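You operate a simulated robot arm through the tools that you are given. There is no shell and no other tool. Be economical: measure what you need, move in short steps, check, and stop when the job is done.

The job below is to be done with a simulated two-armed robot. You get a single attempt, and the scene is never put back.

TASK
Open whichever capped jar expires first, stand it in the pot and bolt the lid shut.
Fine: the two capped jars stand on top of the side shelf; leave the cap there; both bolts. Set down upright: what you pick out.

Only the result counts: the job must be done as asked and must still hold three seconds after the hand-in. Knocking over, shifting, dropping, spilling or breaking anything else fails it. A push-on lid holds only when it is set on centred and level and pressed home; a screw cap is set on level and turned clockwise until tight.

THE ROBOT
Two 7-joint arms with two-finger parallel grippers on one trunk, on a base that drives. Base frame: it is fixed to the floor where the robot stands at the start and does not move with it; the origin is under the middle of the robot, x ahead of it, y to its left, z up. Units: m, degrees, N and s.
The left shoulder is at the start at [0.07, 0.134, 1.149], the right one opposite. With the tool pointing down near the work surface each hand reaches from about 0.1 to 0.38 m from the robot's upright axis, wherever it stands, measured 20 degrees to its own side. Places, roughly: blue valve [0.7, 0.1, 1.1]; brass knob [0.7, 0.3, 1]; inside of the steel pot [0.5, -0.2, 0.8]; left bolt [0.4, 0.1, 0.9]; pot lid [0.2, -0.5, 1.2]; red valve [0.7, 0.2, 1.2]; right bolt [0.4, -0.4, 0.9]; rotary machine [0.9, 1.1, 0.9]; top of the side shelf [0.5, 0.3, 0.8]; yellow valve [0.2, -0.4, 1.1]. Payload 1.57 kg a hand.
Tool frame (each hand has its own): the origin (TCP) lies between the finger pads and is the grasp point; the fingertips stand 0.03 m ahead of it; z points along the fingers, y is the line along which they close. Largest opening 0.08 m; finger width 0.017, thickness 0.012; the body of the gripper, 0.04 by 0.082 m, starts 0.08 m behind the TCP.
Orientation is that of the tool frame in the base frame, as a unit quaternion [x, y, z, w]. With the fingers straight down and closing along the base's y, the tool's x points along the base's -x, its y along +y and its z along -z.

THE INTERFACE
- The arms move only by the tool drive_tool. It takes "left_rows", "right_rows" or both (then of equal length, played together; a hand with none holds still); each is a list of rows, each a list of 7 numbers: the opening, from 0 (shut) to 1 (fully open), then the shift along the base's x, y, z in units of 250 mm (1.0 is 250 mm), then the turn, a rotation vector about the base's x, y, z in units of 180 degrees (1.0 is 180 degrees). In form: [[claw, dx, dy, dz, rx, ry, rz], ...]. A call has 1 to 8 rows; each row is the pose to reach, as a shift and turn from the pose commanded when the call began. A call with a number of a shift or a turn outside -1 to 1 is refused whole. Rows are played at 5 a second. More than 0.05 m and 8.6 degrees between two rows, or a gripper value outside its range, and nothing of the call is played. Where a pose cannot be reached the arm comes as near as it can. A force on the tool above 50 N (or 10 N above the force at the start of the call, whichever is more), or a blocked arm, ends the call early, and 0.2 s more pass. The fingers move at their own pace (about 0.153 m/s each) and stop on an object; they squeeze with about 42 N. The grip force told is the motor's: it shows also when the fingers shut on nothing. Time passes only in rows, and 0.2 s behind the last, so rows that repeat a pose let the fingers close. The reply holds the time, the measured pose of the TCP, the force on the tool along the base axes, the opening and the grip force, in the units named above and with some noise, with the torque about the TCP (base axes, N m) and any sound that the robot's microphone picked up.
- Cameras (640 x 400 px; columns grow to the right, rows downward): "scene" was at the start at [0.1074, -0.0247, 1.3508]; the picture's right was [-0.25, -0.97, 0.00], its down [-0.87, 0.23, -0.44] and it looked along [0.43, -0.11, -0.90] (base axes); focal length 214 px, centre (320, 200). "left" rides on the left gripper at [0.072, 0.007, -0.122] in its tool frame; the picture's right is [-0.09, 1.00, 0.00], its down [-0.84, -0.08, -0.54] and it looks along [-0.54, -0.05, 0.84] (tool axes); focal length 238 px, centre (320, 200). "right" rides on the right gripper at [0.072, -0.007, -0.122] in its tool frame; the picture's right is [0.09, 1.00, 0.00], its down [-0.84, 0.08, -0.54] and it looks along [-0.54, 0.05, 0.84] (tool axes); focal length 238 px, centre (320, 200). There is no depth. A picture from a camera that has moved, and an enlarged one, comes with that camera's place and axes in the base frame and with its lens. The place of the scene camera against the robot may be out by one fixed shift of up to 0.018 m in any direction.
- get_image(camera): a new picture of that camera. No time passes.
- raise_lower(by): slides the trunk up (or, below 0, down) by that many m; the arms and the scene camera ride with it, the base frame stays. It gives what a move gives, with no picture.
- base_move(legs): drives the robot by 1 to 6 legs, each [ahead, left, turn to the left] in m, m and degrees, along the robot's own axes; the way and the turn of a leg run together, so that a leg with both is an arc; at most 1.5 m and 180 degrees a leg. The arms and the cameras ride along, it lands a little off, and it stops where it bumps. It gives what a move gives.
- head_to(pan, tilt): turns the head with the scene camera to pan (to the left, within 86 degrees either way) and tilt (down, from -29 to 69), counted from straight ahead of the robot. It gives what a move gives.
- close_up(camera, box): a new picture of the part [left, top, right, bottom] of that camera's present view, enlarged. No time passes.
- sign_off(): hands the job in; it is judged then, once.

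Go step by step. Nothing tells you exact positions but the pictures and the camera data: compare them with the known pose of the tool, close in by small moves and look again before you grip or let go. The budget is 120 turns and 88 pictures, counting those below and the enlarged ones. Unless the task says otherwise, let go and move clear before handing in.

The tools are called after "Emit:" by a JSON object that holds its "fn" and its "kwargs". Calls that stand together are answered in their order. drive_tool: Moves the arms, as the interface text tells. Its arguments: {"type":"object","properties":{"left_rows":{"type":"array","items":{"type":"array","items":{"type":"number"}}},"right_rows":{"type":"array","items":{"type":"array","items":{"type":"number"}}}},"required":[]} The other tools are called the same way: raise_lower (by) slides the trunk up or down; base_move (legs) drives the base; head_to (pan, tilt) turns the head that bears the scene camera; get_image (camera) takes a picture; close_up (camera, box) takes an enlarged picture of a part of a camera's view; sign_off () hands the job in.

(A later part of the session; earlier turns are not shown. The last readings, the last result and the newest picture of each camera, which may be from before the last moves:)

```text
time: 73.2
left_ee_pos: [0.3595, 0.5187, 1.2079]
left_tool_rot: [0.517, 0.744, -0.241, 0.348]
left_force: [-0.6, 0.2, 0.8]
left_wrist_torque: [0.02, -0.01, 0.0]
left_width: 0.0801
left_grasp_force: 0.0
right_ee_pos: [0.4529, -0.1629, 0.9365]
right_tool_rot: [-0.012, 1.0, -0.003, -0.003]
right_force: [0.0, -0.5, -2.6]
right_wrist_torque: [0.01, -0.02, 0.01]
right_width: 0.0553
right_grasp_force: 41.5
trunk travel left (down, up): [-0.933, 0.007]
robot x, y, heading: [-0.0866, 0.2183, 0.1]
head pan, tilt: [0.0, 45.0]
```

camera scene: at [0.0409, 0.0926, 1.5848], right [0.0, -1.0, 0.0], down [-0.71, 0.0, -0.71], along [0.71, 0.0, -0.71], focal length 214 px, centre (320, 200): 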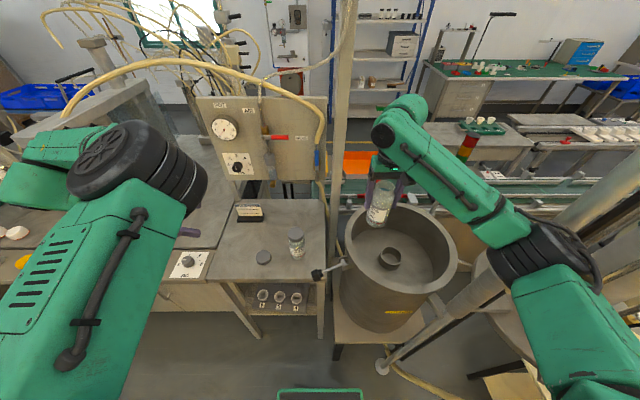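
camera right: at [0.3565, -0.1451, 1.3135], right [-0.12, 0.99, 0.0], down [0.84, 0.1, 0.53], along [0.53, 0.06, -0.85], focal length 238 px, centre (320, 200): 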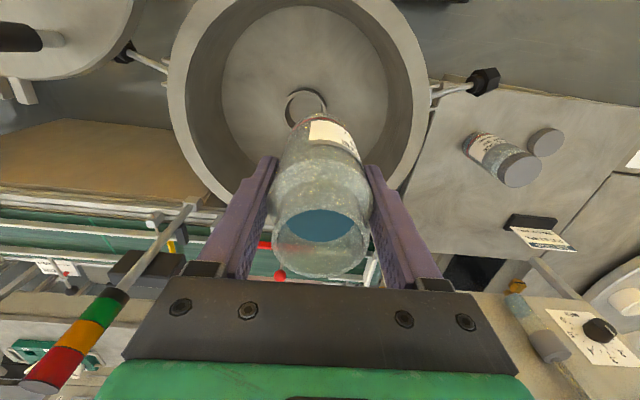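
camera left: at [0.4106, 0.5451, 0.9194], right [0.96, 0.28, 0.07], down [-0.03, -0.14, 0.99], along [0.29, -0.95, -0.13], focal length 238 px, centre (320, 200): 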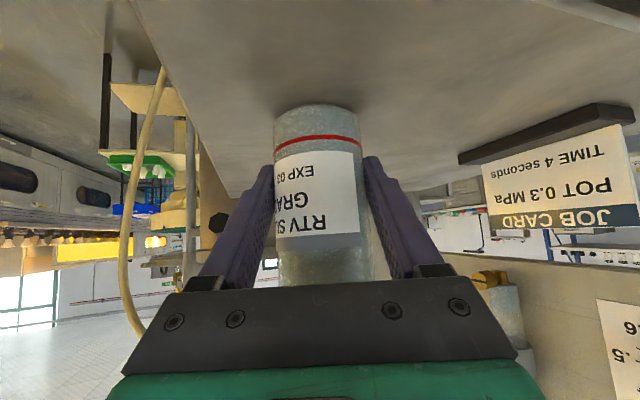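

Emit:
{"fn": "drive_tool", "kwargs": {"right_rows": [[0, 0, 0, -0.01, 0, 0, 0], [0, 0, 0, -0.02, 0, 0, 0]]}}

```text
time: 73.8
left_ee_pos: [0.3596, 0.5172, 1.2089]
left_tool_rot: [0.517, 0.745, -0.24, 0.347]
left_force: [0.1, 0.2, -0.1]
left_wrist_torque: [0.0, -0.01, 0.0]
left_width: 0.0801
left_grasp_force: 0.0
right_ee_pos: [0.4526, -0.1626, 0.9316]
right_tool_rot: [-0.013, 1.0, -0.002, -0.003]
right_force: [1.0, 0.6, -2.3]
right_wrist_torque: [0.01, -0.01, 0.03]
right_width: 0.0551
right_grasp_force: 41.8
trunk travel left (down, up): [-0.933, 0.007]
robot x, y, heading: [-0.0799, 0.2203, 0.1]
head pan, tilt: [0.0, 45.0]
```

Emit:
{"fn": "drive_tool", "kwargs": {"right_rows": [[0, 0, 0, -0.008, 0, 0, 0], [0, 0, 0, -0.016, 0, 0, 0]]}}

```text
time: 74.4
left_ee_pos: [0.3602, 0.5171, 1.2097]
left_tool_rot: [0.516, 0.744, -0.241, 0.348]
left_force: [-0.3, 1.0, 0.3]
left_wrist_torque: [0.05, 0.01, 0.0]
left_width: 0.0799
left_grasp_force: 0.1
right_ee_pos: [0.4532, -0.1622, 0.9293]
right_tool_rot: [-0.012, 1.0, -0.003, -0.004]
right_force: [2.3, -0.7, -1.1]
right_wrist_torque: [-0.09, -0.18, 0.0]
right_width: 0.0553
right_grasp_force: 41.6
trunk travel left (down, up): [-0.933, 0.007]
robot x, y, heading: [-0.0844, 0.2222, -0.0]
head pan, tilt: [0.0, 45.0]
```

Emit:
{"fn": "drive_tool", "kwargs": {"right_rows": [[0, 0, 0, -0.006, 0, 0, 0], [0, 0, 0, -0.01, 0, 0, 0]]}}

```text
time: 75.0
left_ee_pos: [0.361, 0.5161, 1.2095]
left_tool_rot: [0.517, 0.744, -0.241, 0.347]
left_force: [-0.2, 0.7, -0.2]
left_wrist_torque: [-0.03, 0.0, 0.01]
left_width: 0.08
left_grasp_force: 0.0
right_ee_pos: [0.4519, -0.1617, 0.9288]
right_tool_rot: [-0.013, 1.0, -0.003, -0.004]
right_force: [4.9, -2.3, 0.1]
right_wrist_torque: [-0.16, -0.29, 0.04]
right_width: 0.055
right_grasp_force: 41.3
right hand out of reach, approached as far as the arm can: row 1, 2
trunk travel left (down, up): [-0.933, 0.007]
robot x, y, heading: [-0.0872, 0.2216, 0.0]
head pan, tilt: [0.0, 45.0]
```

The jar is supported now. I release and rise straight up.

Emit:
{"fn": "drive_tool", "kwargs": {"right_rows": [[0.75, 0, 0, 0, 0, 0, 0], [0.9, 0, 0, 0, 0, 0, 0], [1, 0, 0, 0.0, 0, 0, 0], [1, 0, 0, 0.1, 0, 0, 0], [1, 0, 0, 0.28, 0, 0, 0], [1, 0, 0, 0.46, 0, 0, 0], [1, 0, 0, 0.64, 0, 0, 0], [1, 0, 0, 0.8, 0, 0, 0]]}}

Emit:
{"fn": "get_image", "kwargs": {"camera": "right"}}

```text
time: 76.8
left_ee_pos: [0.3597, 0.5183, 1.2091]
left_tool_rot: [0.516, 0.744, -0.241, 0.348]
left_force: [-0.1, -0.2, 0.4]
left_wrist_torque: [0.01, 0.0, 0.0]
left_width: 0.0801
left_grasp_force: 0.0
right_ee_pos: [0.4517, -0.1613, 0.9549]
right_tool_rot: [-0.013, 1.0, -0.002, -0.006]
right_force: [-0.2, -0.6, -0.7]
right_wrist_torque: [-0.02, -0.02, 0.02]
right_width: 0.0798
right_grasp_force: 0.1
right hand out of reach, approached as far as the arm can: row 5, 6, 7, 8
trunk travel left (down, up): [-0.933, 0.007]
robot x, y, heading: [-0.0834, 0.2205, -0.2]
head pan, tilt: [0.0, 45.0]
```

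```text
36 pictures are left
camera right: at [0.3817, -0.169, 1.0763], right [-0.12, 0.99, 0.0], down [0.84, 0.1, 0.53], along [0.53, 0.06, -0.85], focal length 238 px, centre (320, 200)
```

right: 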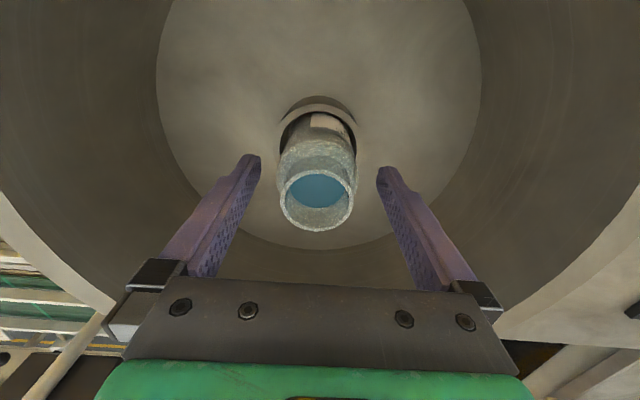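

The jar stands in the ring. The arm stalled on the way up, so I retry lifting in smaller steps.

Emit:
{"fn": "drive_tool", "kwargs": {"right_rows": [[1, 0, 0, 0.1, 0, 0, 0], [1, 0, 0, 0.2, 0, 0, 0], [1, 0, 0, 0.3, 0, 0, 0], [1, 0, 0, 0.4, 0, 0, 0], [1, 0, 0, 0.55, 0, 0, 0], [1, 0, 0, 0.7, 0, 0, 0]]}}

```text
time: 78.2
left_ee_pos: [0.3585, 0.5186, 1.2096]
left_tool_rot: [0.517, 0.744, -0.242, 0.348]
left_force: [0.5, -0.9, -1.0]
left_wrist_torque: [0.01, 0.0, -0.01]
left_width: 0.08
left_grasp_force: 0.1
right_ee_pos: [0.4522, -0.1616, 0.9544]
right_tool_rot: [-0.012, 1.0, -0.002, -0.005]
right_force: [-0.6, 0.6, 0.2]
right_wrist_torque: [0.03, -0.03, -0.02]
right_width: 0.08
right_grasp_force: 0.1
right hand out of reach, approached as far as the arm can: row 1, 2, 3, 4, 5, 6
trunk travel left (down, up): [-0.933, 0.007]
robot x, y, heading: [-0.0824, 0.2187, 0.1]
head pan, tilt: [0.0, 45.0]
```

Emit:
{"fn": "drive_tool", "kwargs": {"right_rows": [[1, 0, 0, 0.02, 0, 0, 0.045], [1, 0, 0, 0.04, 0, 0, 0.09], [1, 0, 0, 0.08, 0, 0, 0.135], [1, 0, 0, 0.15, 0, 0, 0.16], [1, 0, 0, 0.25, 0, 0, 0.16], [1, 0, 0, 0.4, 0, 0, 0.16]]}}

```text
time: 79.6
left_ee_pos: [0.358, 0.5192, 1.2079]
left_tool_rot: [0.517, 0.745, -0.24, 0.348]
left_force: [-0.2, 0.6, 0.6]
left_wrist_torque: [-0.04, -0.02, 0.0]
left_width: 0.0801
left_grasp_force: 0.1
right_ee_pos: [0.456, -0.16, 1.0556]
right_tool_rot: [-0.261, 0.965, -0.003, -0.004]
right_force: [0.0, 0.6, -0.1]
right_wrist_torque: [-0.01, -0.02, 0.02]
right_width: 0.08
right_grasp_force: 0.0
right hand out of reach, approached as far as the arm can: row 1, 2
trunk travel left (down, up): [-0.933, 0.007]
robot x, y, heading: [-0.0837, 0.2176, -0.1]
head pan, tilt: [0.0, 45.0]
```

Free now. I raise the hand clear and look at the lid and bolts.

Emit:
{"fn": "drive_tool", "kwargs": {"right_rows": [[1, 0, 0, 0.19, 0, 0, 0], [1, 0, 0, 0.38, 0, 0, 0], [1, 0, 0, 0.57, 0, 0, 0], [1, -0.1, 0.1, 0.6, 0, 0, 0], [1, -0.2, 0.25, 0.6, 0, 0, 0]]}}

Emit:
{"fn": "head_to", "kwargs": {"pan": -45, "tilt": 45}}

Emit:
{"fn": "get_image", "kwargs": {"camera": "right"}}

Emit:
{"fn": "get_image", "kwargs": {"camera": "scene"}}

```text
time: 80.8
left_ee_pos: [0.3588, 0.5207, 1.2083]
left_tool_rot: [0.516, 0.743, -0.242, 0.35]
left_force: [0.4, 0.0, 0.1]
left_wrist_torque: [-0.01, 0.0, 0.02]
left_width: 0.08
left_grasp_force: 0.0
right_ee_pos: [0.4036, -0.0956, 1.2057]
right_tool_rot: [-0.261, 0.965, -0.006, -0.004]
right_force: [0.0, 0.0, 0.9]
right_wrist_torque: [-0.05, 0.0, -0.04]
right_width: 0.0798
right_grasp_force: 0.0
trunk travel left (down, up): [-0.933, 0.007]
robot x, y, heading: [-0.088, 0.2188, 0.1]
head pan, tilt: [0.0, 45.0]
```

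```text
time: 81.9
left_ee_pos: [0.3595, 0.5174, 1.2087]
left_tool_rot: [0.517, 0.744, -0.241, 0.348]
left_force: [0.6, 0.3, -0.7]
left_wrist_torque: [0.04, 0.01, 0.01]
left_width: 0.0801
left_grasp_force: 0.0
right_ee_pos: [0.4056, -0.101, 1.2035]
right_tool_rot: [-0.261, 0.965, -0.004, -0.004]
right_force: [0.0, -0.2, 0.7]
right_wrist_torque: [-0.02, 0.04, 0.01]
right_width: 0.08
right_grasp_force: 0.0
trunk travel left (down, up): [-0.933, 0.007]
robot x, y, heading: [-0.0865, 0.2223, -0.1]
head pan, tilt: [-45.0, 45.0]
```

```text
35 pictures are left
camera right: at [0.3472, -0.1405, 1.3253], right [-0.58, 0.81, -0.01], down [0.69, 0.49, 0.53], along [0.44, 0.31, -0.85], focal length 238 px, centre (320, 200)
```

right: 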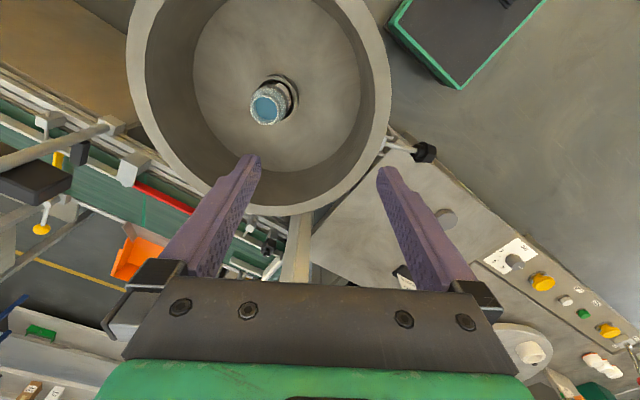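

```text
34 pictures are left
camera scene: at [0.0198, 0.1536, 1.5845], right [-0.71, -0.71, 0.0], down [-0.5, 0.5, -0.71], along [0.5, -0.5, -0.71], focal length 214 px, centre (320, 200)
```

scene: 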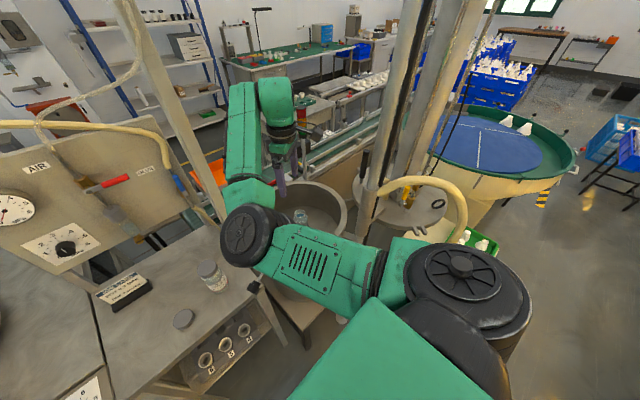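

Emit:
{"fn": "close_up", "kwargs": {"camera": "scene", "box": [320, 130, 500, 250]}}

```text
3.33 times, centred on (410, 190) of scene
camera zoom: at [0.0198, 0.1536, 1.5845], right [-0.71, -0.71, 0.0], down [-0.5, 0.5, -0.71], along [0.5, -0.5, -0.71], focal length 715 px, centre (20, 233)
```

zoom: 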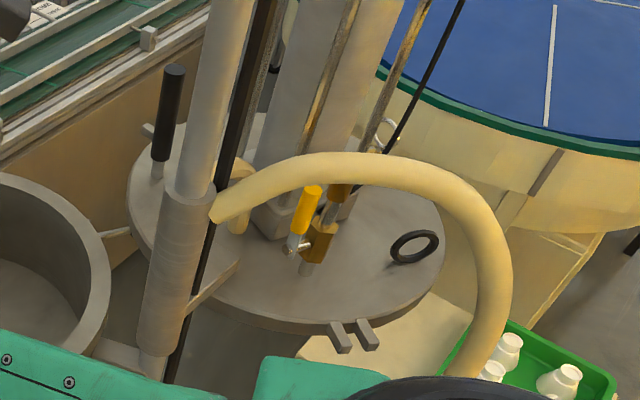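

The jar stands in the ring. The lid has a vertical black grip handle at roughly (0.386, -0.50), and the lid swings counter-clockwise about the post at about (0.215, -0.255). I'll reach behind the post over the pot and hook this handle, so I orient the right hand toward -y with the camera on top.

Emit:
{"fn": "drive_tool", "kwargs": {"right_rows": [[1, 0, 0.02, 0, -0.0267, 0.0124, 0.0323], [1, 0, 0.04, 0, -0.0534, 0.0248, 0.0647], [1, 0, 0.06, 0, -0.0801, 0.0371, 0.097], [1, 0, 0.08, 0, -0.1068, 0.0495, 0.1294], [1, 0, 0.1, 0, -0.1336, 0.0619, 0.1617], [1, 0, 0.12, 0, -0.1603, 0.0743, 0.194], [1, 0, 0.14, 0, -0.187, 0.0867, 0.2264], [1, 0, 0.16, 0, -0.2137, 0.099, 0.2587]]}}

Emit:
{"fn": "drive_tool", "kwargs": {"right_rows": [[1, 0, 0, 0, -0.0267, 0.0124, 0.0323], [1, 0, 0, 0, -0.0534, 0.0248, 0.0647], [1, 0, 0, 0, -0.0801, 0.0371, 0.097]]}}

Emit:
{"fn": "get_image", "kwargs": {"camera": "right"}}

Emit:
{"fn": "get_image", "kwargs": {"camera": "scene"}}

```text
time: 83.7
left_ee_pos: [0.3585, 0.5178, 1.2094]
left_tool_rot: [0.517, 0.744, -0.241, 0.348]
left_force: [0.4, -0.3, 0.1]
left_wrist_torque: [0.03, -0.03, -0.01]
left_width: 0.08
left_grasp_force: 0.0
right_ee_pos: [0.4072, -0.0672, 1.2122]
right_tool_rot: [-0.588, 0.724, -0.279, -0.227]
right_force: [0.1, -0.3, 0.2]
right_wrist_torque: [0.02, 0.02, 0.01]
right_width: 0.0804
right_grasp_force: 0.0
trunk travel left (down, up): [-0.933, 0.007]
robot x, y, heading: [-0.0827, 0.2174, 0.2]
head pan, tilt: [-45.0, 45.0]
```

```text
time: 84.5
left_ee_pos: [0.3579, 0.518, 1.2092]
left_tool_rot: [0.517, 0.744, -0.241, 0.348]
left_force: [-0.2, 0.0, -0.5]
left_wrist_torque: [-0.04, 0.0, -0.02]
left_width: 0.0799
left_grasp_force: 0.1
right_ee_pos: [0.4066, -0.0638, 1.2094]
right_tool_rot: [0.676, -0.569, 0.363, 0.297]
right_force: [1.5, -1.1, -0.1]
right_wrist_torque: [0.01, 0.01, -0.01]
right_width: 0.0801
right_grasp_force: 0.1
trunk travel left (down, up): [-0.933, 0.007]
robot x, y, heading: [-0.0911, 0.2228, -0.1]
head pan, tilt: [-45.0, 45.0]
```

```text
32 pictures are left
camera right: at [0.4015, -0.0013, 1.3373], right [-0.97, -0.23, 0.07], down [-0.23, 0.89, -0.39], along [0.03, -0.39, -0.92], focal length 238 px, centre (320, 200)
```

right: 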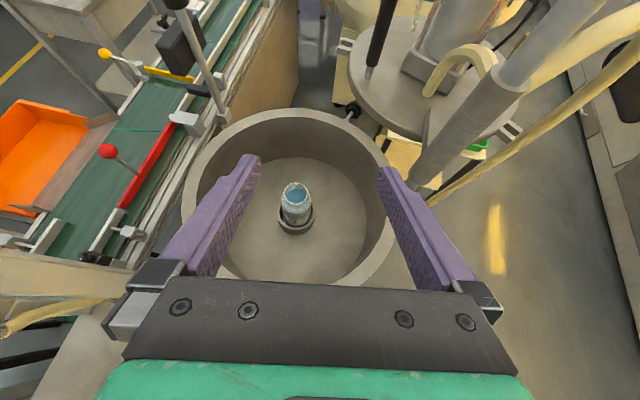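

```text
31 pictures are left
camera scene: at [0.019, 0.1535, 1.5845], right [-0.71, -0.71, 0.0], down [-0.5, 0.5, -0.71], along [0.5, -0.5, -0.71], focal length 214 px, centre (320, 200)
```

scene: 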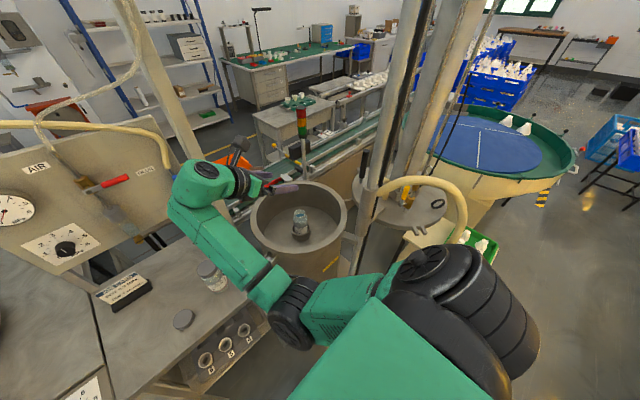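

The handle base is at about (0.377, -0.489) and the post at (0.22, -0.275). I shift the base a bit right and forward for reach, then bring the open fingers up to the handle.

Emit:
{"fn": "base_move", "kwargs": {"legs": [[0.03, -0.1, 0]]}}

Emit:
{"fn": "drive_tool", "kwargs": {"right_rows": [[1, 0, -0.18, 0, 0, 0, 0], [1, 0, -0.36, 0, 0, 0, 0], [1, -0.04, -0.54, -0.04, 0, 0, 0], [1, -0.08, -0.7, -0.08, 0, 0, 0]]}}

Emit:
{"fn": "get_image", "kwargs": {"camera": "right"}}

Emit:
{"fn": "get_image", "kwargs": {"camera": "scene"}}

```text
time: 85.7
left_ee_pos: [0.3867, 0.4218, 1.2084]
left_tool_rot: [0.516, 0.744, -0.242, 0.35]
left_force: [-0.4, -0.4, 0.6]
left_wrist_torque: [0.01, -0.03, 0.01]
left_width: 0.0799
left_grasp_force: 0.0
right_ee_pos: [0.4353, -0.159, 1.2089]
right_tool_rot: [0.675, -0.568, 0.362, 0.301]
right_force: [-0.1, 0.0, -0.4]
right_wrist_torque: [0.01, 0.01, 0.03]
right_width: 0.08
right_grasp_force: 0.0
trunk travel left (down, up): [-0.933, 0.007]
robot x, y, heading: [-0.0566, 0.1178, -0.1]
head pan, tilt: [-45.0, 45.0]
```

```text
time: 86.7
left_ee_pos: [0.3881, 0.4136, 1.2113]
left_tool_rot: [0.517, 0.745, -0.24, 0.347]
left_force: [0.7, -0.8, -0.2]
left_wrist_torque: [0.0, 0.01, 0.01]
left_width: 0.08
left_grasp_force: 0.0
right_ee_pos: [0.415, -0.3425, 1.1898]
right_tool_rot: [0.676, -0.569, 0.36, 0.298]
right_force: [-0.7, -0.5, -0.3]
right_wrist_torque: [0.02, -0.01, 0.0]
right_width: 0.0801
right_grasp_force: 0.0
trunk travel left (down, up): [-0.933, 0.007]
robot x, y, heading: [-0.0551, 0.1144, -0.1]
head pan, tilt: [-45.0, 45.0]
```

```text
30 pictures are left
camera right: at [0.4102, -0.2813, 1.3168], right [-0.97, -0.23, 0.07], down [-0.23, 0.89, -0.39], along [0.03, -0.39, -0.92], focal length 238 px, centre (320, 200)
```

right: 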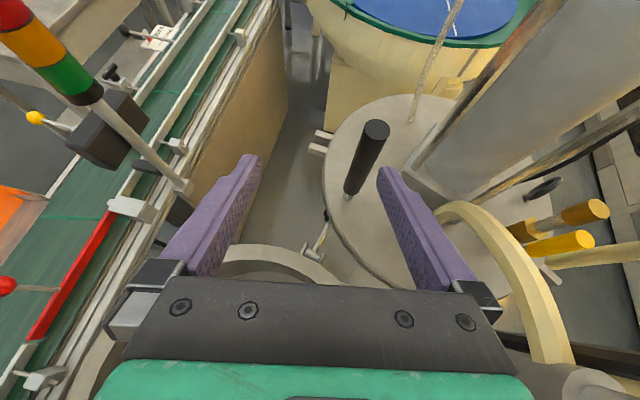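

```text
29 pictures are left
camera scene: at [0.0482, 0.0494, 1.5844], right [-0.71, -0.71, 0.0], down [-0.5, 0.5, -0.71], along [0.5, -0.5, -0.71], focal length 214 px, centre (320, 200)
```

scene: 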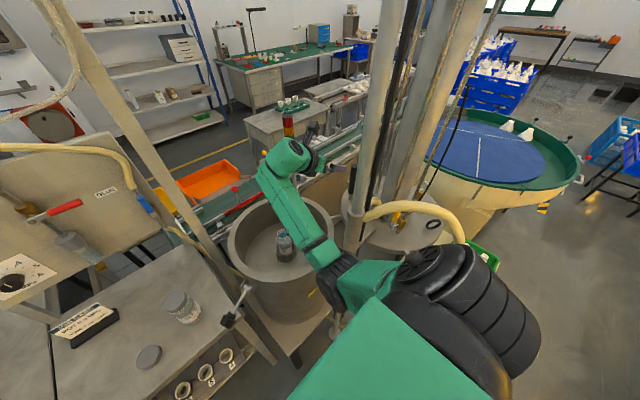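

The handle is clearly visible, at about (0.377, -0.457), top 1.12. I line up in front of it.

Emit:
{"fn": "drive_tool", "kwargs": {"right_rows": [[1, -0.08, -0.08, -0.1, 0, 0, 0], [1, -0.14, -0.16, -0.2, 0, 0, 0], [1, -0.188, -0.23, -0.304, 0, 0, 0], [1, -0.188, -0.23, -0.304, 0, 0, 0]]}}

Emit:
{"fn": "get_image", "kwargs": {"camera": "right"}}

```text
time: 87.7
left_ee_pos: [0.3891, 0.4162, 1.2084]
left_tool_rot: [0.516, 0.745, -0.24, 0.349]
left_force: [-0.2, -0.2, 0.3]
left_wrist_torque: [0.0, 0.0, 0.03]
left_width: 0.08
left_grasp_force: 0.1
right_ee_pos: [0.371, -0.3938, 1.1128]
right_tool_rot: [0.676, -0.569, 0.36, 0.3]
right_force: [-0.4, -0.2, 0.0]
right_wrist_torque: [-0.01, -0.01, -0.01]
right_width: 0.0799
right_grasp_force: 0.0
trunk travel left (down, up): [-0.933, 0.007]
robot x, y, heading: [-0.0552, 0.1191, -0.0]
head pan, tilt: [-45.0, 45.0]
```

```text
28 pictures are left
camera right: at [0.3654, -0.3333, 1.2394], right [-0.97, -0.22, 0.07], down [-0.23, 0.89, -0.39], along [0.02, -0.4, -0.92], focal length 238 px, centre (320, 200)
```

right: 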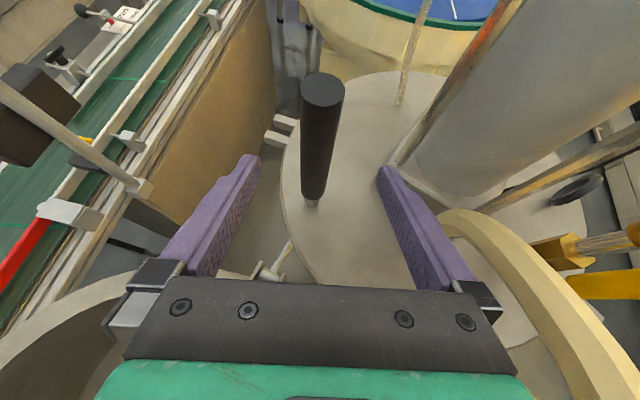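

Handle now reads (0.381, -0.443). I slide onto it and grip.

Emit:
{"fn": "drive_tool", "kwargs": {"right_rows": [[1, 0.02, -0.1, -0.075, 0, 0, 0], [1, 0.04, -0.2, -0.15, 0, 0, 0], [0.5, 0.04, -0.2, -0.15, 0, 0, 0], [0, 0.04, -0.2, -0.15, 0, 0, 0], [0, 0.04, -0.2, -0.15, 0, 0, 0]]}}

Emit:
{"fn": "get_image", "kwargs": {"camera": "right"}}

```text
time: 88.9
left_ee_pos: [0.3897, 0.4193, 1.2073]
left_tool_rot: [0.516, 0.745, -0.241, 0.348]
left_force: [0.2, 0.0, -0.1]
left_wrist_torque: [-0.01, -0.01, 0.0]
left_width: 0.0799
left_grasp_force: 0.1
right_ee_pos: [0.3794, -0.4444, 1.0765]
right_tool_rot: [0.676, -0.567, 0.362, 0.3]
right_force: [4.1, -7.0, 1.1]
right_wrist_torque: [-0.56, 0.26, 0.0]
right_width: 0.0238
right_grasp_force: 35.6
trunk travel left (down, up): [-0.933, 0.007]
robot x, y, heading: [-0.0506, 0.1164, 0.0]
head pan, tilt: [-45.0, 45.0]
```

```text
27 pictures are left
camera right: at [0.3752, -0.3824, 1.2028], right [-0.97, -0.23, 0.07], down [-0.24, 0.89, -0.39], along [0.02, -0.4, -0.92], focal length 238 px, centre (320, 200)
```

right: 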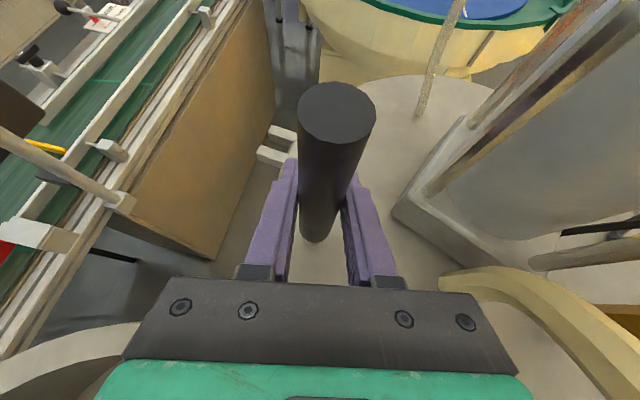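

I have the handle. I test a small swing (16 degrees) around the post, turning the hand with it.

Emit:
{"fn": "drive_tool", "kwargs": {"right_rows": [[0, 0.045, 0.047, 0, 0, 0, 0.0222], [0, 0.088, 0.0956, 0, 0, 0, 0.0444], [0, 0.126, 0.148, 0, 0, 0, 0.0667], [0, 0.1616, 0.2028, 0, 0, 0, 0.0889]]}}

Emit:
{"fn": "get_image", "kwargs": {"camera": "right"}}

```text
time: 89.9
left_ee_pos: [0.3933, 0.4183, 1.2072]
left_tool_rot: [0.516, 0.745, -0.242, 0.346]
left_force: [-0.5, -0.1, 0.2]
left_wrist_torque: [0.0, 0.0, -0.03]
left_width: 0.08
left_grasp_force: 0.1
right_ee_pos: [0.4262, -0.395, 1.0732]
right_tool_rot: [0.749, -0.466, 0.402, 0.246]
right_force: [22.6, -11.9, 20.0]
right_wrist_torque: [0.13, 0.46, -0.12]
right_width: 0.0242
right_grasp_force: 36.1
trunk travel left (down, up): [-0.933, 0.007]
robot x, y, heading: [-0.0525, 0.1179, 0.1]
head pan, tilt: [-45.0, 45.0]
```

```text
26 pictures are left
camera right: at [0.4037, -0.3369, 1.201], right [-0.87, -0.49, 0.07], down [-0.47, 0.79, -0.39], along [0.14, -0.38, -0.92], focal length 238 px, centre (320, 200)
```

right: 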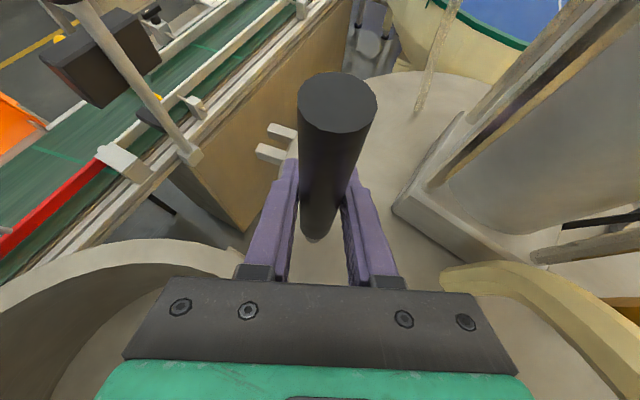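

The lid follows. From the measured arc the post axis is at (0.227, -0.256) with radius 0.243. I continue the swing in part and check clearance over the rim.

Emit:
{"fn": "drive_tool", "kwargs": {"right_rows": [[0, 0.0884, 0.1072, 0.008, 0, 0, 0.0444], [0, 0.1416, 0.232, 0.01, 0, 0, 0.0888], [0, 0.1764, 0.3628, 0.01, 0, 0, 0.1332]]}}

Emit:
{"fn": "get_image", "kwargs": {"camera": "scene"}}

```text
time: 90.7
left_ee_pos: [0.3871, 0.4242, 1.2079]
left_tool_rot: [0.515, 0.745, -0.241, 0.35]
left_force: [0.3, 1.5, -0.2]
left_wrist_torque: [0.0, -0.01, 0.0]
left_width: 0.0802
left_grasp_force: 0.1
right_ee_pos: [0.464, -0.297, 1.0728]
right_tool_rot: [0.832, -0.302, 0.438, 0.157]
right_force: [-0.5, 6.3, -4.6]
right_wrist_torque: [-0.12, -0.55, -0.17]
right_width: 0.0241
right_grasp_force: 36.1
trunk travel left (down, up): [-0.933, 0.007]
robot x, y, heading: [-0.0555, 0.1182, -0.2]
head pan, tilt: [-45.0, 45.0]
```

```text
25 pictures are left
camera scene: at [0.0487, 0.0598, 1.5844], right [-0.71, -0.71, 0.0], down [-0.5, 0.5, -0.71], along [0.5, -0.5, -0.7], focal length 214 px, centre (320, 200)
```

scene: 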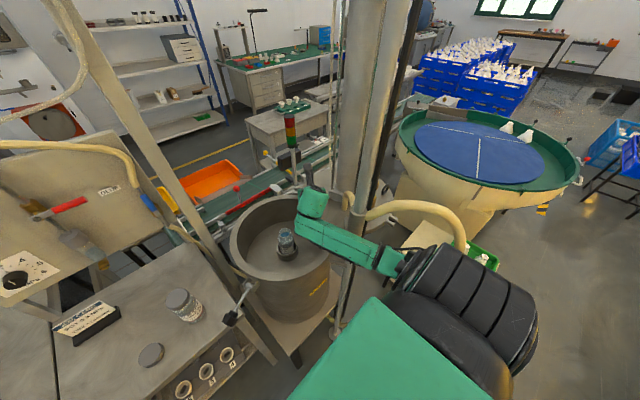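

Forces are low and the lid clears the rim; I continue.

Emit:
{"fn": "drive_tool", "kwargs": {"right_rows": [[0, 0.0168, 0.1348, 0, 0, 0, 0.0444], [0, 0.0144, 0.2704, 0, 0, 0, 0.0888], [0, -0.0068, 0.4044, 0, 0, 0, 0.1332], [0, -0.0464, 0.534, 0, 0, 0, 0.1776]]}}

Emit:
{"fn": "get_image", "kwargs": {"camera": "right"}}

```text
time: 91.7
left_ee_pos: [0.3868, 0.4166, 1.209]
left_tool_rot: [0.516, 0.745, -0.24, 0.348]
left_force: [-0.4, 0.5, 0.4]
left_wrist_torque: [-0.03, 0.02, 0.0]
left_width: 0.0799
left_grasp_force: 0.0
right_ee_pos: [0.4484, -0.1745, 1.0737]
right_tool_rot: [0.883, -0.063, 0.464, 0.029]
right_force: [-12.1, -3.0, -24.6]
right_wrist_torque: [-0.58, -0.31, -0.06]
right_width: 0.0239
right_grasp_force: 36.0
trunk travel left (down, up): [-0.933, 0.007]
robot x, y, heading: [-0.0549, 0.1181, -0.1]
head pan, tilt: [-45.0, 45.0]
```

```text
24 pictures are left
camera right: at [0.3898, -0.1598, 1.2003], right [-0.09, -0.99, 0.07], down [-0.92, 0.05, -0.38], along [0.38, -0.1, -0.92], focal length 238 px, centre (320, 200)
```

right: 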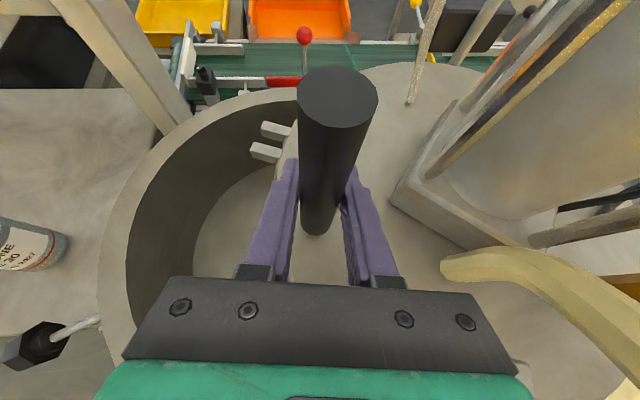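

Refit of the arc gives the post at (0.2357, -0.264), radius 0.231, and about 40 degrees remain. I continue without more hand yaw to keep the wrist off the post.

Emit:
{"fn": "drive_tool", "kwargs": {"right_rows": [[0, -0.081, 0.0956, -0.012, 0, 0, 0.01], [0, -0.155, 0.201, -0.014, 0, 0, 0.02], [0, -0.243, 0.2956, -0.014, 0, 0, 0.03], [0, -0.3, 0.34, -0.014, 0, 0, 0.03]]}}

Emit:
{"fn": "get_image", "kwargs": {"camera": "scene"}}

```text
time: 92.7
left_ee_pos: [0.39, 0.4182, 1.2089]
left_tool_rot: [0.515, 0.745, -0.241, 0.349]
left_force: [0.4, 0.0, -0.8]
left_wrist_torque: [0.01, 0.03, -0.01]
left_width: 0.0798
left_grasp_force: 0.0
right_ee_pos: [0.3783, -0.0874, 1.0752]
right_tool_rot: [0.883, -0.021, 0.469, 0.008]
right_force: [0.2, -1.1, -0.2]
right_wrist_torque: [-0.21, 0.07, 0.3]
right_width: 0.0236
right_grasp_force: 35.7
trunk travel left (down, up): [-0.933, 0.007]
robot x, y, heading: [-0.0561, 0.1222, -0.0]
head pan, tilt: [-45.0, 45.0]
```

```text
23 pictures are left
camera scene: at [0.0492, 0.0521, 1.5846], right [-0.71, -0.71, 0.0], down [-0.5, 0.5, -0.71], along [0.5, -0.5, -0.71], focal length 214 px, centre (320, 200)
```

scene: 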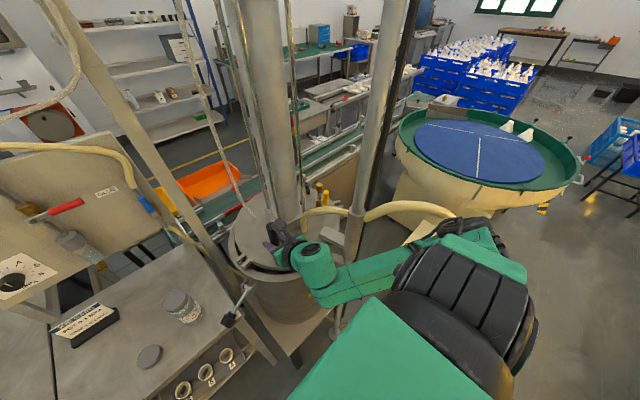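

Emit:
{"fn": "close_up", "kwargs": {"camera": "scene", "box": [200, 180, 360, 340]}}

Emit:
{"fn": "get_image", "kwargs": {"camera": "right"}}

```text
2.50 times, centred on (280, 260) of scene
camera zoom: at [0.0492, 0.0521, 1.5846], right [-0.71, -0.71, 0.0], down [-0.5, 0.5, -0.71], along [0.5, -0.5, -0.71], focal length 536 px, centre (420, 50)
```

zoom: 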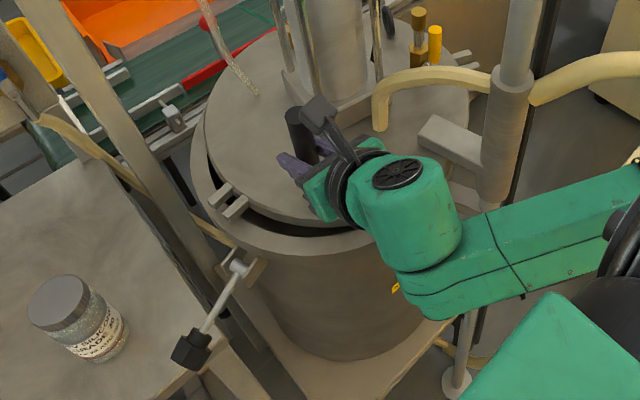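

```text
21 pictures are left
camera right: at [0.317, -0.0777, 1.2011], right [0.01, -1.0, 0.07], down [-0.92, -0.03, -0.39], along [0.39, -0.06, -0.92], focal length 238 px, centre (320, 200)
```

right: 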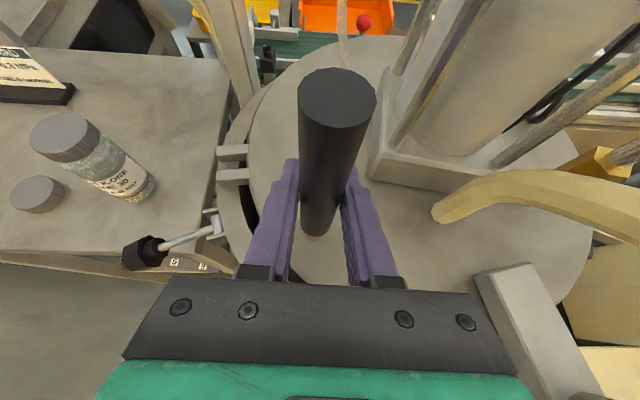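

The fork needs about 11 degrees more to meet the left bolt. I continue and watch for a stop.

Emit:
{"fn": "drive_tool", "kwargs": {"right_rows": [[0, -0.037, 0.026, 0, 0, 0, 0], [0, -0.074, 0.048, 0, 0, 0, 0], [0, -0.11, 0.07, 0, 0, 0, 0], [0, -0.147, 0.091, 0, 0, 0, 0], [0, -0.147, 0.091, 0, 0, 0, 0]]}}

Emit:
{"fn": "close_up", "kwargs": {"camera": "scene", "box": [200, 180, 360, 340]}}

Emit:
{"fn": "get_image", "kwargs": {"camera": "right"}}

```text
time: 93.9
left_ee_pos: [0.3942, 0.4139, 1.2076]
left_tool_rot: [0.516, 0.746, -0.241, 0.346]
left_force: [0.0, 0.7, 0.7]
left_wrist_torque: [0.0, 0.01, 0.02]
left_width: 0.0799
left_grasp_force: 0.0
right_ee_pos: [0.3465, -0.0673, 1.0745]
right_tool_rot: [0.883, -0.022, 0.47, 0.008]
right_force: [20.7, -14.1, 11.0]
right_wrist_torque: [-0.37, 0.09, 0.03]
right_width: 0.024
right_grasp_force: 35.8
trunk travel left (down, up): [-0.933, 0.007]
robot x, y, heading: [-0.0544, 0.1145, -0.1]
head pan, tilt: [-45.0, 45.0]
```

```text
2.50 times, centred on (280, 260) of scene
camera zoom: at [0.0558, 0.0478, 1.584], right [-0.71, -0.71, 0.0], down [-0.5, 0.5, -0.7], along [0.5, -0.5, -0.71], focal length 536 px, centre (420, 50)
```

zoom: 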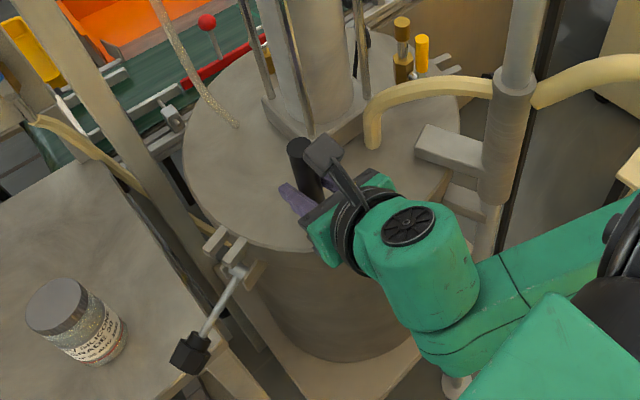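

```text
19 pictures are left
camera right: at [0.2855, -0.0588, 1.2011], right [0.0, -1.0, 0.07], down [-0.92, -0.03, -0.39], along [0.39, -0.06, -0.92], focal length 238 px, centre (320, 200)
```

right: 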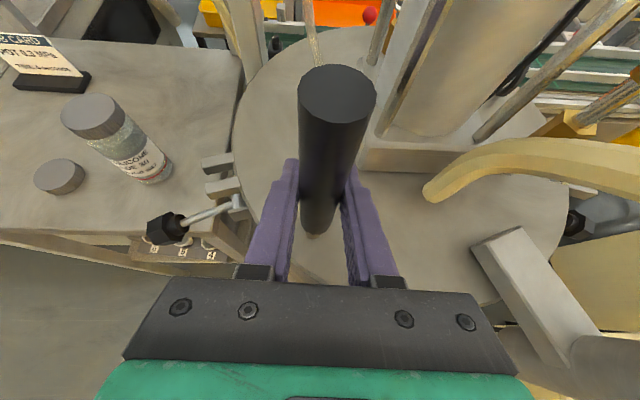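

The lid is nearly over the pot; it reads about 3 degrees short of the bolt and there is some resistance. I push a little further to see whether it's a stop.

Emit:
{"fn": "drive_tool", "kwargs": {"right_rows": [[0, -0.03, 0.015, 0, 0, 0, 0], [0, -0.05, 0.024, 0, 0, 0, 0], [0, -0.05, 0.024, 0, 0, 0, 0]]}}

```text
time: 94.7
left_ee_pos: [0.3968, 0.4093, 1.2087]
left_tool_rot: [0.517, 0.747, -0.239, 0.343]
left_force: [-0.2, -0.3, -0.4]
left_wrist_torque: [0.0, 0.03, 0.01]
left_width: 0.0801
left_grasp_force: 0.1
right_ee_pos: [0.3349, -0.0669, 1.0693]
right_tool_rot: [0.884, -0.025, 0.467, 0.009]
right_force: [26.7, -27.6, 1.1]
right_wrist_torque: [-0.71, -0.38, -0.09]
right_width: 0.0237
right_grasp_force: 35.8
trunk travel left (down, up): [-0.933, 0.007]
robot x, y, heading: [-0.0567, 0.1159, 0.0]
head pan, tilt: [-45.0, 45.0]
```

Emit:
{"fn": "get_image", "kwargs": {"camera": "right"}}

```text
18 pictures are left
camera right: at [0.2749, -0.0582, 1.1973], right [0.0, -1.0, 0.07], down [-0.92, -0.03, -0.39], along [0.39, -0.06, -0.92], focal length 238 px, centre (320, 200)
```

right: 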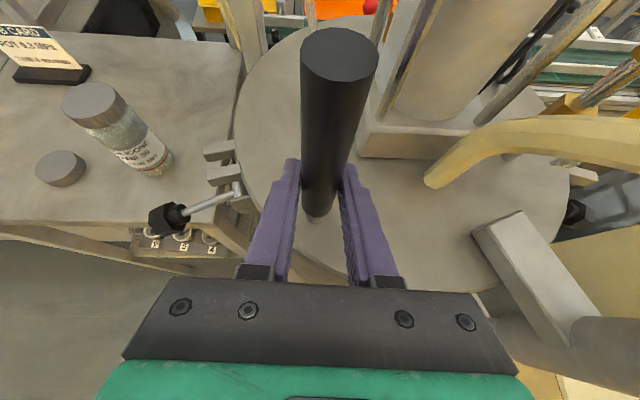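

The fingers slid on the handle while the lid stayed, so it is at its stop, with the fork gap over the left bolt pivot. I release and back the right hand off.

Emit:
{"fn": "drive_tool", "kwargs": {"right_rows": [[0.5, 0, 0, 0, 0, 0, 0], [1, 0, 0, 0, 0, 0, 0], [1, -0.08, 0.004, 0.055, 0, 0, 0], [1, -0.17, 0.008, 0.115, 0, 0, 0], [1, -0.26, 0.012, 0.18, 0, 0, 0], [1, -0.33, 0.016, 0.26, 0, 0, 0], [1, -0.33, 0.016, 0.4, 0, 0, 0]]}}

Emit:
{"fn": "head_to", "kwargs": {"pan": -15, "tilt": 60}}

Emit:
{"fn": "get_image", "kwargs": {"camera": "scene"}}

```text
time: 96.3
left_ee_pos: [0.3901, 0.4171, 1.2098]
left_tool_rot: [0.517, 0.744, -0.241, 0.348]
left_force: [0.3, 0.3, -0.6]
left_wrist_torque: [-0.02, -0.04, 0.01]
left_width: 0.0799
left_grasp_force: 0.0
right_ee_pos: [0.2603, -0.0423, 1.0731]
right_tool_rot: [0.883, -0.02, 0.468, 0.009]
right_force: [0.0, -0.2, 0.1]
right_wrist_torque: [0.04, 0.0, 0.05]
right_width: 0.0802
right_grasp_force: 0.1
right hand out of reach, approached as far as the arm can: row 4, 5, 6, 7
trunk travel left (down, up): [-0.933, 0.007]
robot x, y, heading: [-0.0547, 0.1199, 0.1]
head pan, tilt: [-45.0, 45.0]
```

```text
time: 97.2
left_ee_pos: [0.3879, 0.4177, 1.2089]
left_tool_rot: [0.517, 0.745, -0.24, 0.348]
left_force: [0.0, -0.9, 0.3]
left_wrist_torque: [-0.01, 0.02, 0.03]
left_width: 0.0802
left_grasp_force: 0.1
right_ee_pos: [0.2592, -0.042, 1.0734]
right_tool_rot: [0.883, -0.02, 0.468, 0.008]
right_force: [-0.3, 0.1, 1.4]
right_wrist_torque: [0.02, 0.0, -0.02]
right_width: 0.0803
right_grasp_force: 0.0
trunk travel left (down, up): [-0.933, 0.007]
robot x, y, heading: [-0.0578, 0.1212, -0.2]
head pan, tilt: [-15.0, 60.0]
```

```text
17 pictures are left
camera scene: at [0.0553, 0.0925, 1.5651], right [-0.26, -0.97, 0.0], down [-0.84, 0.23, -0.5], along [0.48, -0.13, -0.87], focal length 214 px, centre (320, 200)
```

scene: 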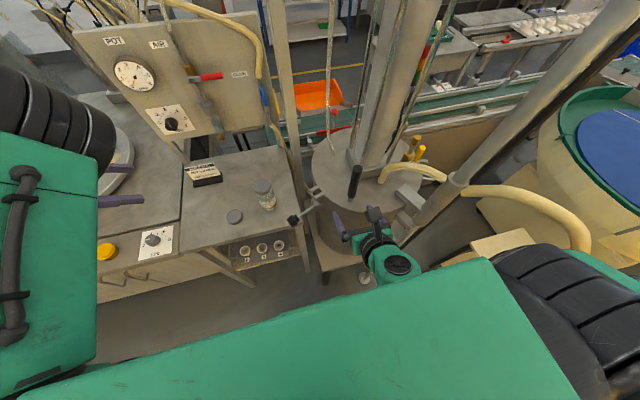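

The lid is over the pot. I back up slightly for working room and bring the left hand down to view the left bolt's knob.

Emit:
{"fn": "base_move", "kwargs": {"legs": [[-0.12, 0, 0]]}}

Emit:
{"fn": "drive_tool", "kwargs": {"left_rows": [[1, 0.04, -0.13, -0.13, 0, 0, 0], [1, 0.08, -0.26, -0.26, 0, 0, 0], [1, 0.11, -0.39, -0.39, 0, 0, 0], [1, 0.15, -0.52, -0.52, 0, 0, 0], [1, 0.19, -0.65, -0.65, 0, 0, 0], [1, 0.22, -0.78, -0.75, 0, 0, 0], [1, 0.24, -0.85, -0.82, 0, 0, 0]]}}

Emit:
{"fn": "get_image", "kwargs": {"camera": "left"}}

```text
time: 98.5
left_ee_pos: [0.2741, 0.417, 1.207]
left_tool_rot: [0.516, 0.745, -0.241, 0.347]
left_force: [-0.4, 0.3, -1.0]
left_wrist_torque: [0.0, 0.03, 0.03]
left_width: 0.0799
left_grasp_force: 0.0
right_ee_pos: [0.1462, -0.0429, 1.0724]
right_tool_rot: [0.884, -0.021, 0.467, 0.01]
right_force: [0.8, -0.1, -0.1]
right_wrist_torque: [-0.01, 0.04, -0.02]
right_width: 0.0799
right_grasp_force: 0.1
trunk travel left (down, up): [-0.933, 0.007]
robot x, y, heading: [-0.1754, 0.1196, -0.1]
head pan, tilt: [-15.0, 60.0]
```

```text
time: 100.1
left_ee_pos: [0.3314, 0.205, 1.0036]
left_tool_rot: [0.516, 0.745, -0.24, 0.349]
left_force: [0.5, -0.5, 0.0]
left_wrist_torque: [0.01, -0.01, -0.01]
left_width: 0.0801
left_grasp_force: 0.2
right_ee_pos: [0.1423, -0.0426, 1.0727]
right_tool_rot: [0.883, -0.021, 0.468, 0.009]
right_force: [1.0, -0.5, -0.1]
right_wrist_torque: [-0.03, 0.0, 0.01]
right_width: 0.08
right_grasp_force: 0.1
trunk travel left (down, up): [-0.933, 0.007]
robot x, y, heading: [-0.1717, 0.1214, -0.1]
head pan, tilt: [-15.0, 60.0]
```

```text
16 pictures are left
camera left: at [0.2887, 0.3379, 1.0259], right [0.95, 0.29, 0.07], down [-0.03, -0.14, 0.99], along [0.3, -0.95, -0.13], focal length 238 px, centre (320, 200)
```

left: 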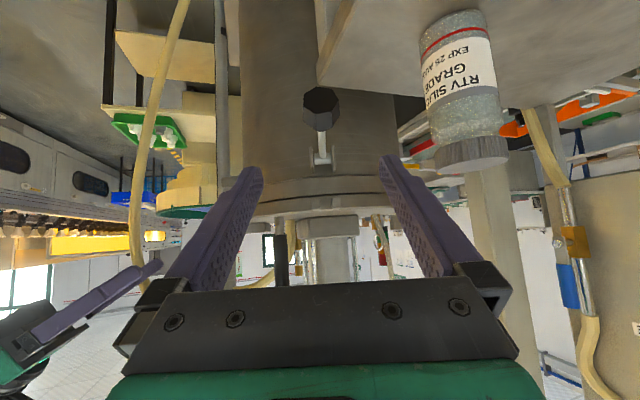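

Triangulated from two hands, the left bolt knob is at (0.369, 0.115, 0.898) and its pivot at (0.397, 0.023, 0.93). My finger axis is parallel to the hinge axis, so I can grip the knob and swing it up.

Emit:
{"fn": "drive_tool", "kwargs": {"left_rows": [[1, 0.03, -0.07, -0.13, 0, 0, 0], [1, 0.07, -0.16, -0.23, 0, 0, 0], [1, 0.11, -0.26, -0.33, 0, 0, 0], [1, 0.15, -0.36, -0.42, 0, 0, 0]]}}

Emit:
{"fn": "get_image", "kwargs": {"camera": "left"}}

```text
time: 101.1
left_ee_pos: [0.3645, 0.1142, 0.8976]
left_tool_rot: [0.515, 0.745, -0.241, 0.348]
left_force: [-0.2, -0.4, 0.8]
left_wrist_torque: [0.02, 0.04, 0.01]
left_width: 0.08
left_grasp_force: 0.0
right_ee_pos: [0.143, -0.0417, 1.0726]
right_tool_rot: [0.883, -0.02, 0.468, 0.009]
right_force: [-0.2, -0.1, -0.1]
right_wrist_torque: [-0.04, 0.02, -0.02]
right_width: 0.08
right_grasp_force: 0.0
trunk travel left (down, up): [-0.933, 0.007]
robot x, y, heading: [-0.1742, 0.1175, 0.0]
head pan, tilt: [-15.0, 60.0]
```

```text
15 pictures are left
camera left: at [0.3213, 0.2474, 0.9197], right [0.95, 0.3, 0.07], down [-0.03, -0.14, 0.99], along [0.3, -0.94, -0.13], focal length 238 px, centre (320, 200)
```

left: 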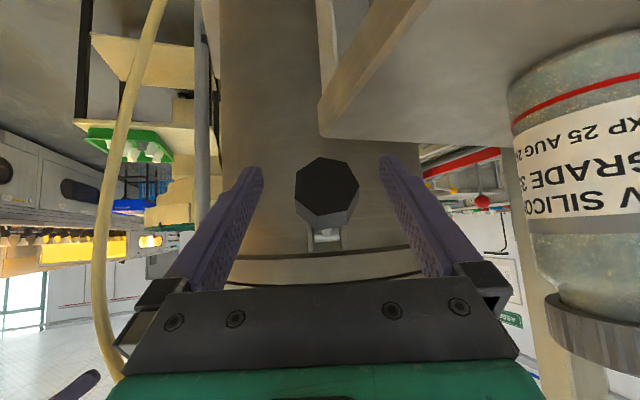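

Knob is between the fingers. I grip it and start swinging it up.

Emit:
{"fn": "drive_tool", "kwargs": {"left_rows": [[1, 0.018, 0.005, 0, 0, 0, 0], [0.5, 0.018, 0.005, 0, 0, 0, 0], [0, 0.018, 0.005, 0, 0, 0, 0], [0, 0.018, 0.005, 0, 0, 0, 0]]}}

Emit:
{"fn": "drive_tool", "kwargs": {"left_rows": [[0, -0.004, 0.02, 0.06, 0, 0, 0], [0, -0.004, 0.02, 0.128, 0, 0, 0], [0, -0.002, 0.012, 0.2, 0, 0, 0], [0, 0.002, -0.004, 0.266, 0, 0, 0]]}}

```text
time: 102.1
left_ee_pos: [0.3681, 0.1136, 0.8977]
left_tool_rot: [0.518, 0.744, -0.24, 0.346]
left_force: [-9.9, -3.4, -5.9]
left_wrist_torque: [0.38, 0.14, -0.73]
left_width: 0.0419
left_grasp_force: 44.9
right_ee_pos: [0.1405, -0.0439, 1.0737]
right_tool_rot: [0.883, -0.021, 0.469, 0.009]
right_force: [-0.3, -0.4, 1.5]
right_wrist_torque: [-0.01, -0.02, 0.01]
right_width: 0.0801
right_grasp_force: 0.1
trunk travel left (down, up): [-0.933, 0.007]
robot x, y, heading: [-0.1757, 0.122, 0.1]
head pan, tilt: [-15.0, 60.0]
```

```text
time: 103.1
left_ee_pos: [0.3683, 0.1118, 0.9653]
left_tool_rot: [0.517, 0.745, -0.241, 0.346]
left_force: [-18.8, -5.2, -14.1]
left_wrist_torque: [1.15, 0.56, -0.82]
left_width: 0.0422
left_grasp_force: 45.0
right_ee_pos: [0.141, -0.0445, 1.0735]
right_tool_rot: [0.883, -0.02, 0.469, 0.007]
right_force: [0.2, 0.0, 0.8]
right_wrist_torque: [0.03, 0.01, -0.02]
right_width: 0.08
right_grasp_force: 0.1
trunk travel left (down, up): [-0.933, 0.007]
robot x, y, heading: [-0.173, 0.1196, 0.0]
head pan, tilt: [-15.0, 60.0]
```

Emit:
{"fn": "drive_tool", "kwargs": {"left_rows": [[0, -0.012, -0.03, 0.066, 0, 0, 0], [0, -0.01, -0.068, 0.126, 0, 0, 0], [0, 0.006, -0.12, 0.18, 0, 0, 0], [0, 0.022, -0.172, 0.22, 0, 0, 0], [0, 0.05, -0.264, 0.262, 0, 0, 0], [0, 0.078, -0.35, 0.276, 0, 0, 0]]}}

Emit:
{"fn": "get_image", "kwargs": {"camera": "left"}}

```text
time: 103.7
left_ee_pos: [0.3718, 0.1019, 0.9881]
left_tool_rot: [0.519, 0.74, -0.254, 0.344]
left_force: [-23.1, -4.6, 11.1]
left_wrist_torque: [-0.99, 0.16, -0.42]
left_width: 0.042
left_grasp_force: 45.6
left hand out of reach, approached as far as the arm can: row 1, 2, 3
right_ee_pos: [0.1354, -0.0406, 1.0755]
right_tool_rot: [0.882, -0.019, 0.472, 0.009]
right_force: [-0.8, 0.4, -0.5]
right_wrist_torque: [0.0, 0.0, -0.01]
right_width: 0.08
right_grasp_force: 0.0
trunk travel left (down, up): [-0.933, 0.007]
robot x, y, heading: [-0.1741, 0.1191, 0.3]
head pan, tilt: [-15.0, 60.0]
stopped in row 3 (left hand): the force on the tool passed its limit (the readings are from after the stop); the commanded pose is now the measured one
```

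```text
14 pictures are left
camera left: at [0.3325, 0.2369, 1.0087], right [0.96, 0.27, 0.05], down [-0.02, -0.13, 0.99], along [0.28, -0.95, -0.12], focal length 238 px, centre (320, 200)
```

left: 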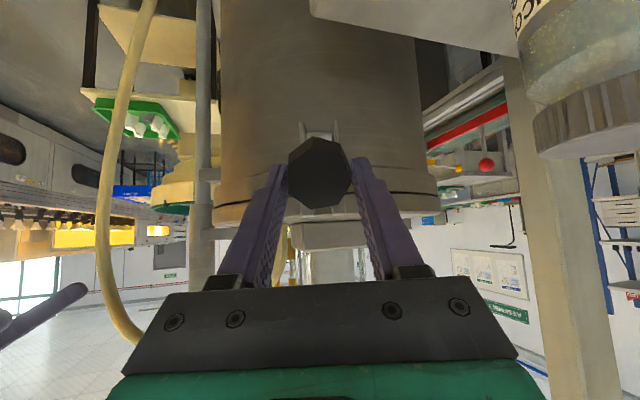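

The left arm reached a limit part-way. I release the knob, back off, move the base closer and lower the trunk, and will regrip, turning the hand along with the bolt.

Emit:
{"fn": "drive_tool", "kwargs": {"left_rows": [[0.5, 0, 0, 0, 0, 0, 0], [1, 0, 0, 0, 0, 0, 0], [1, -0.03, 0.1, 0.1, 0, 0, 0], [1, -0.06, 0.22, 0.2, 0, 0, 0], [1, -0.09, 0.34, 0.3, 0, 0, 0]]}}

Emit:
{"fn": "base_move", "kwargs": {"legs": [[0.08, 0, 0]]}}

Emit:
{"fn": "raise_lower", "kwargs": {"by": -0.08}}

Emit:
{"fn": "get_image", "kwargs": {"camera": "left"}}

```text
time: 104.9
left_ee_pos: [0.3606, 0.1922, 1.0578]
left_tool_rot: [0.518, 0.744, -0.249, 0.341]
left_force: [0.1, -0.3, 0.0]
left_wrist_torque: [-0.02, 0.02, -0.01]
left_width: 0.0802
left_grasp_force: 0.0
left hand out of reach, approached as far as the arm can: row 3
right_ee_pos: [0.1432, -0.0402, 1.0725]
right_tool_rot: [0.883, -0.02, 0.468, 0.009]
right_force: [-0.1, 0.4, -0.7]
right_wrist_torque: [-0.02, 0.02, -0.01]
right_width: 0.08
right_grasp_force: 0.2
trunk travel left (down, up): [-0.933, 0.007]
robot x, y, heading: [-0.1758, 0.1161, 0.1]
head pan, tilt: [-15.0, 60.0]
```

```text
time: 106.0
left_ee_pos: [0.4316, 0.1915, 1.0611]
left_tool_rot: [0.519, 0.742, -0.248, 0.343]
left_force: [-0.8, -0.1, 1.0]
left_wrist_torque: [0.02, 0.0, 0.0]
left_width: 0.0799
left_grasp_force: 0.1
right_ee_pos: [0.215, -0.043, 1.0747]
right_tool_rot: [0.882, -0.02, 0.471, 0.008]
right_force: [0.3, -0.1, 0.8]
right_wrist_torque: [0.03, 0.0, -0.02]
right_width: 0.0801
right_grasp_force: 0.2
trunk travel left (down, up): [-0.933, 0.007]
robot x, y, heading: [-0.0946, 0.1148, 0.1]
head pan, tilt: [-15.0, 60.0]
```

```text
time: 106.9
left_ee_pos: [0.4408, 0.1906, 1.0057]
left_tool_rot: [0.521, 0.736, -0.245, 0.355]
left_force: [-3.2, 2.0, 17.2]
left_wrist_torque: [-0.02, -0.66, 0.13]
left_width: 0.078
left_grasp_force: 0.0
right_ee_pos: [0.2182, -0.0421, 1.0105]
right_tool_rot: [0.882, -0.02, 0.47, 0.008]
right_force: [0.2, -0.6, -0.3]
right_wrist_torque: [0.02, 0.0, 0.04]
right_width: 0.0801
right_grasp_force: 0.1
trunk travel left (down, up): [-0.869, 0.071]
robot x, y, heading: [-0.0927, 0.1205, -0.0]
head pan, tilt: [-15.0, 60.0]
stopped: the force on the tool passed its limit (the readings are from after the stop); the commanded pose is now the measured one
```

```text
13 pictures are left
camera left: at [0.4009, 0.325, 1.0255], right [0.96, 0.28, 0.08], down [-0.05, -0.13, 0.99], along [0.29, -0.95, -0.11], focal length 238 px, centre (320, 200)
```

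left: 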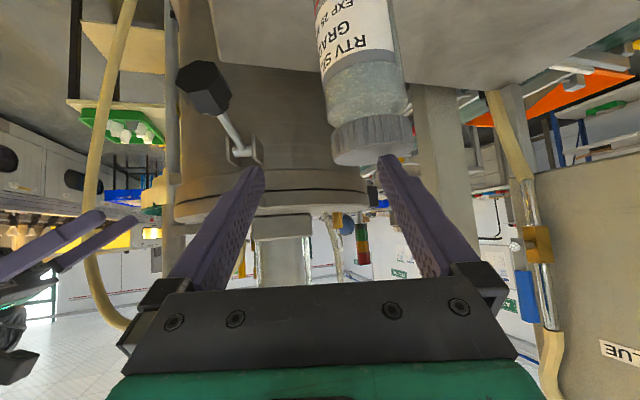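

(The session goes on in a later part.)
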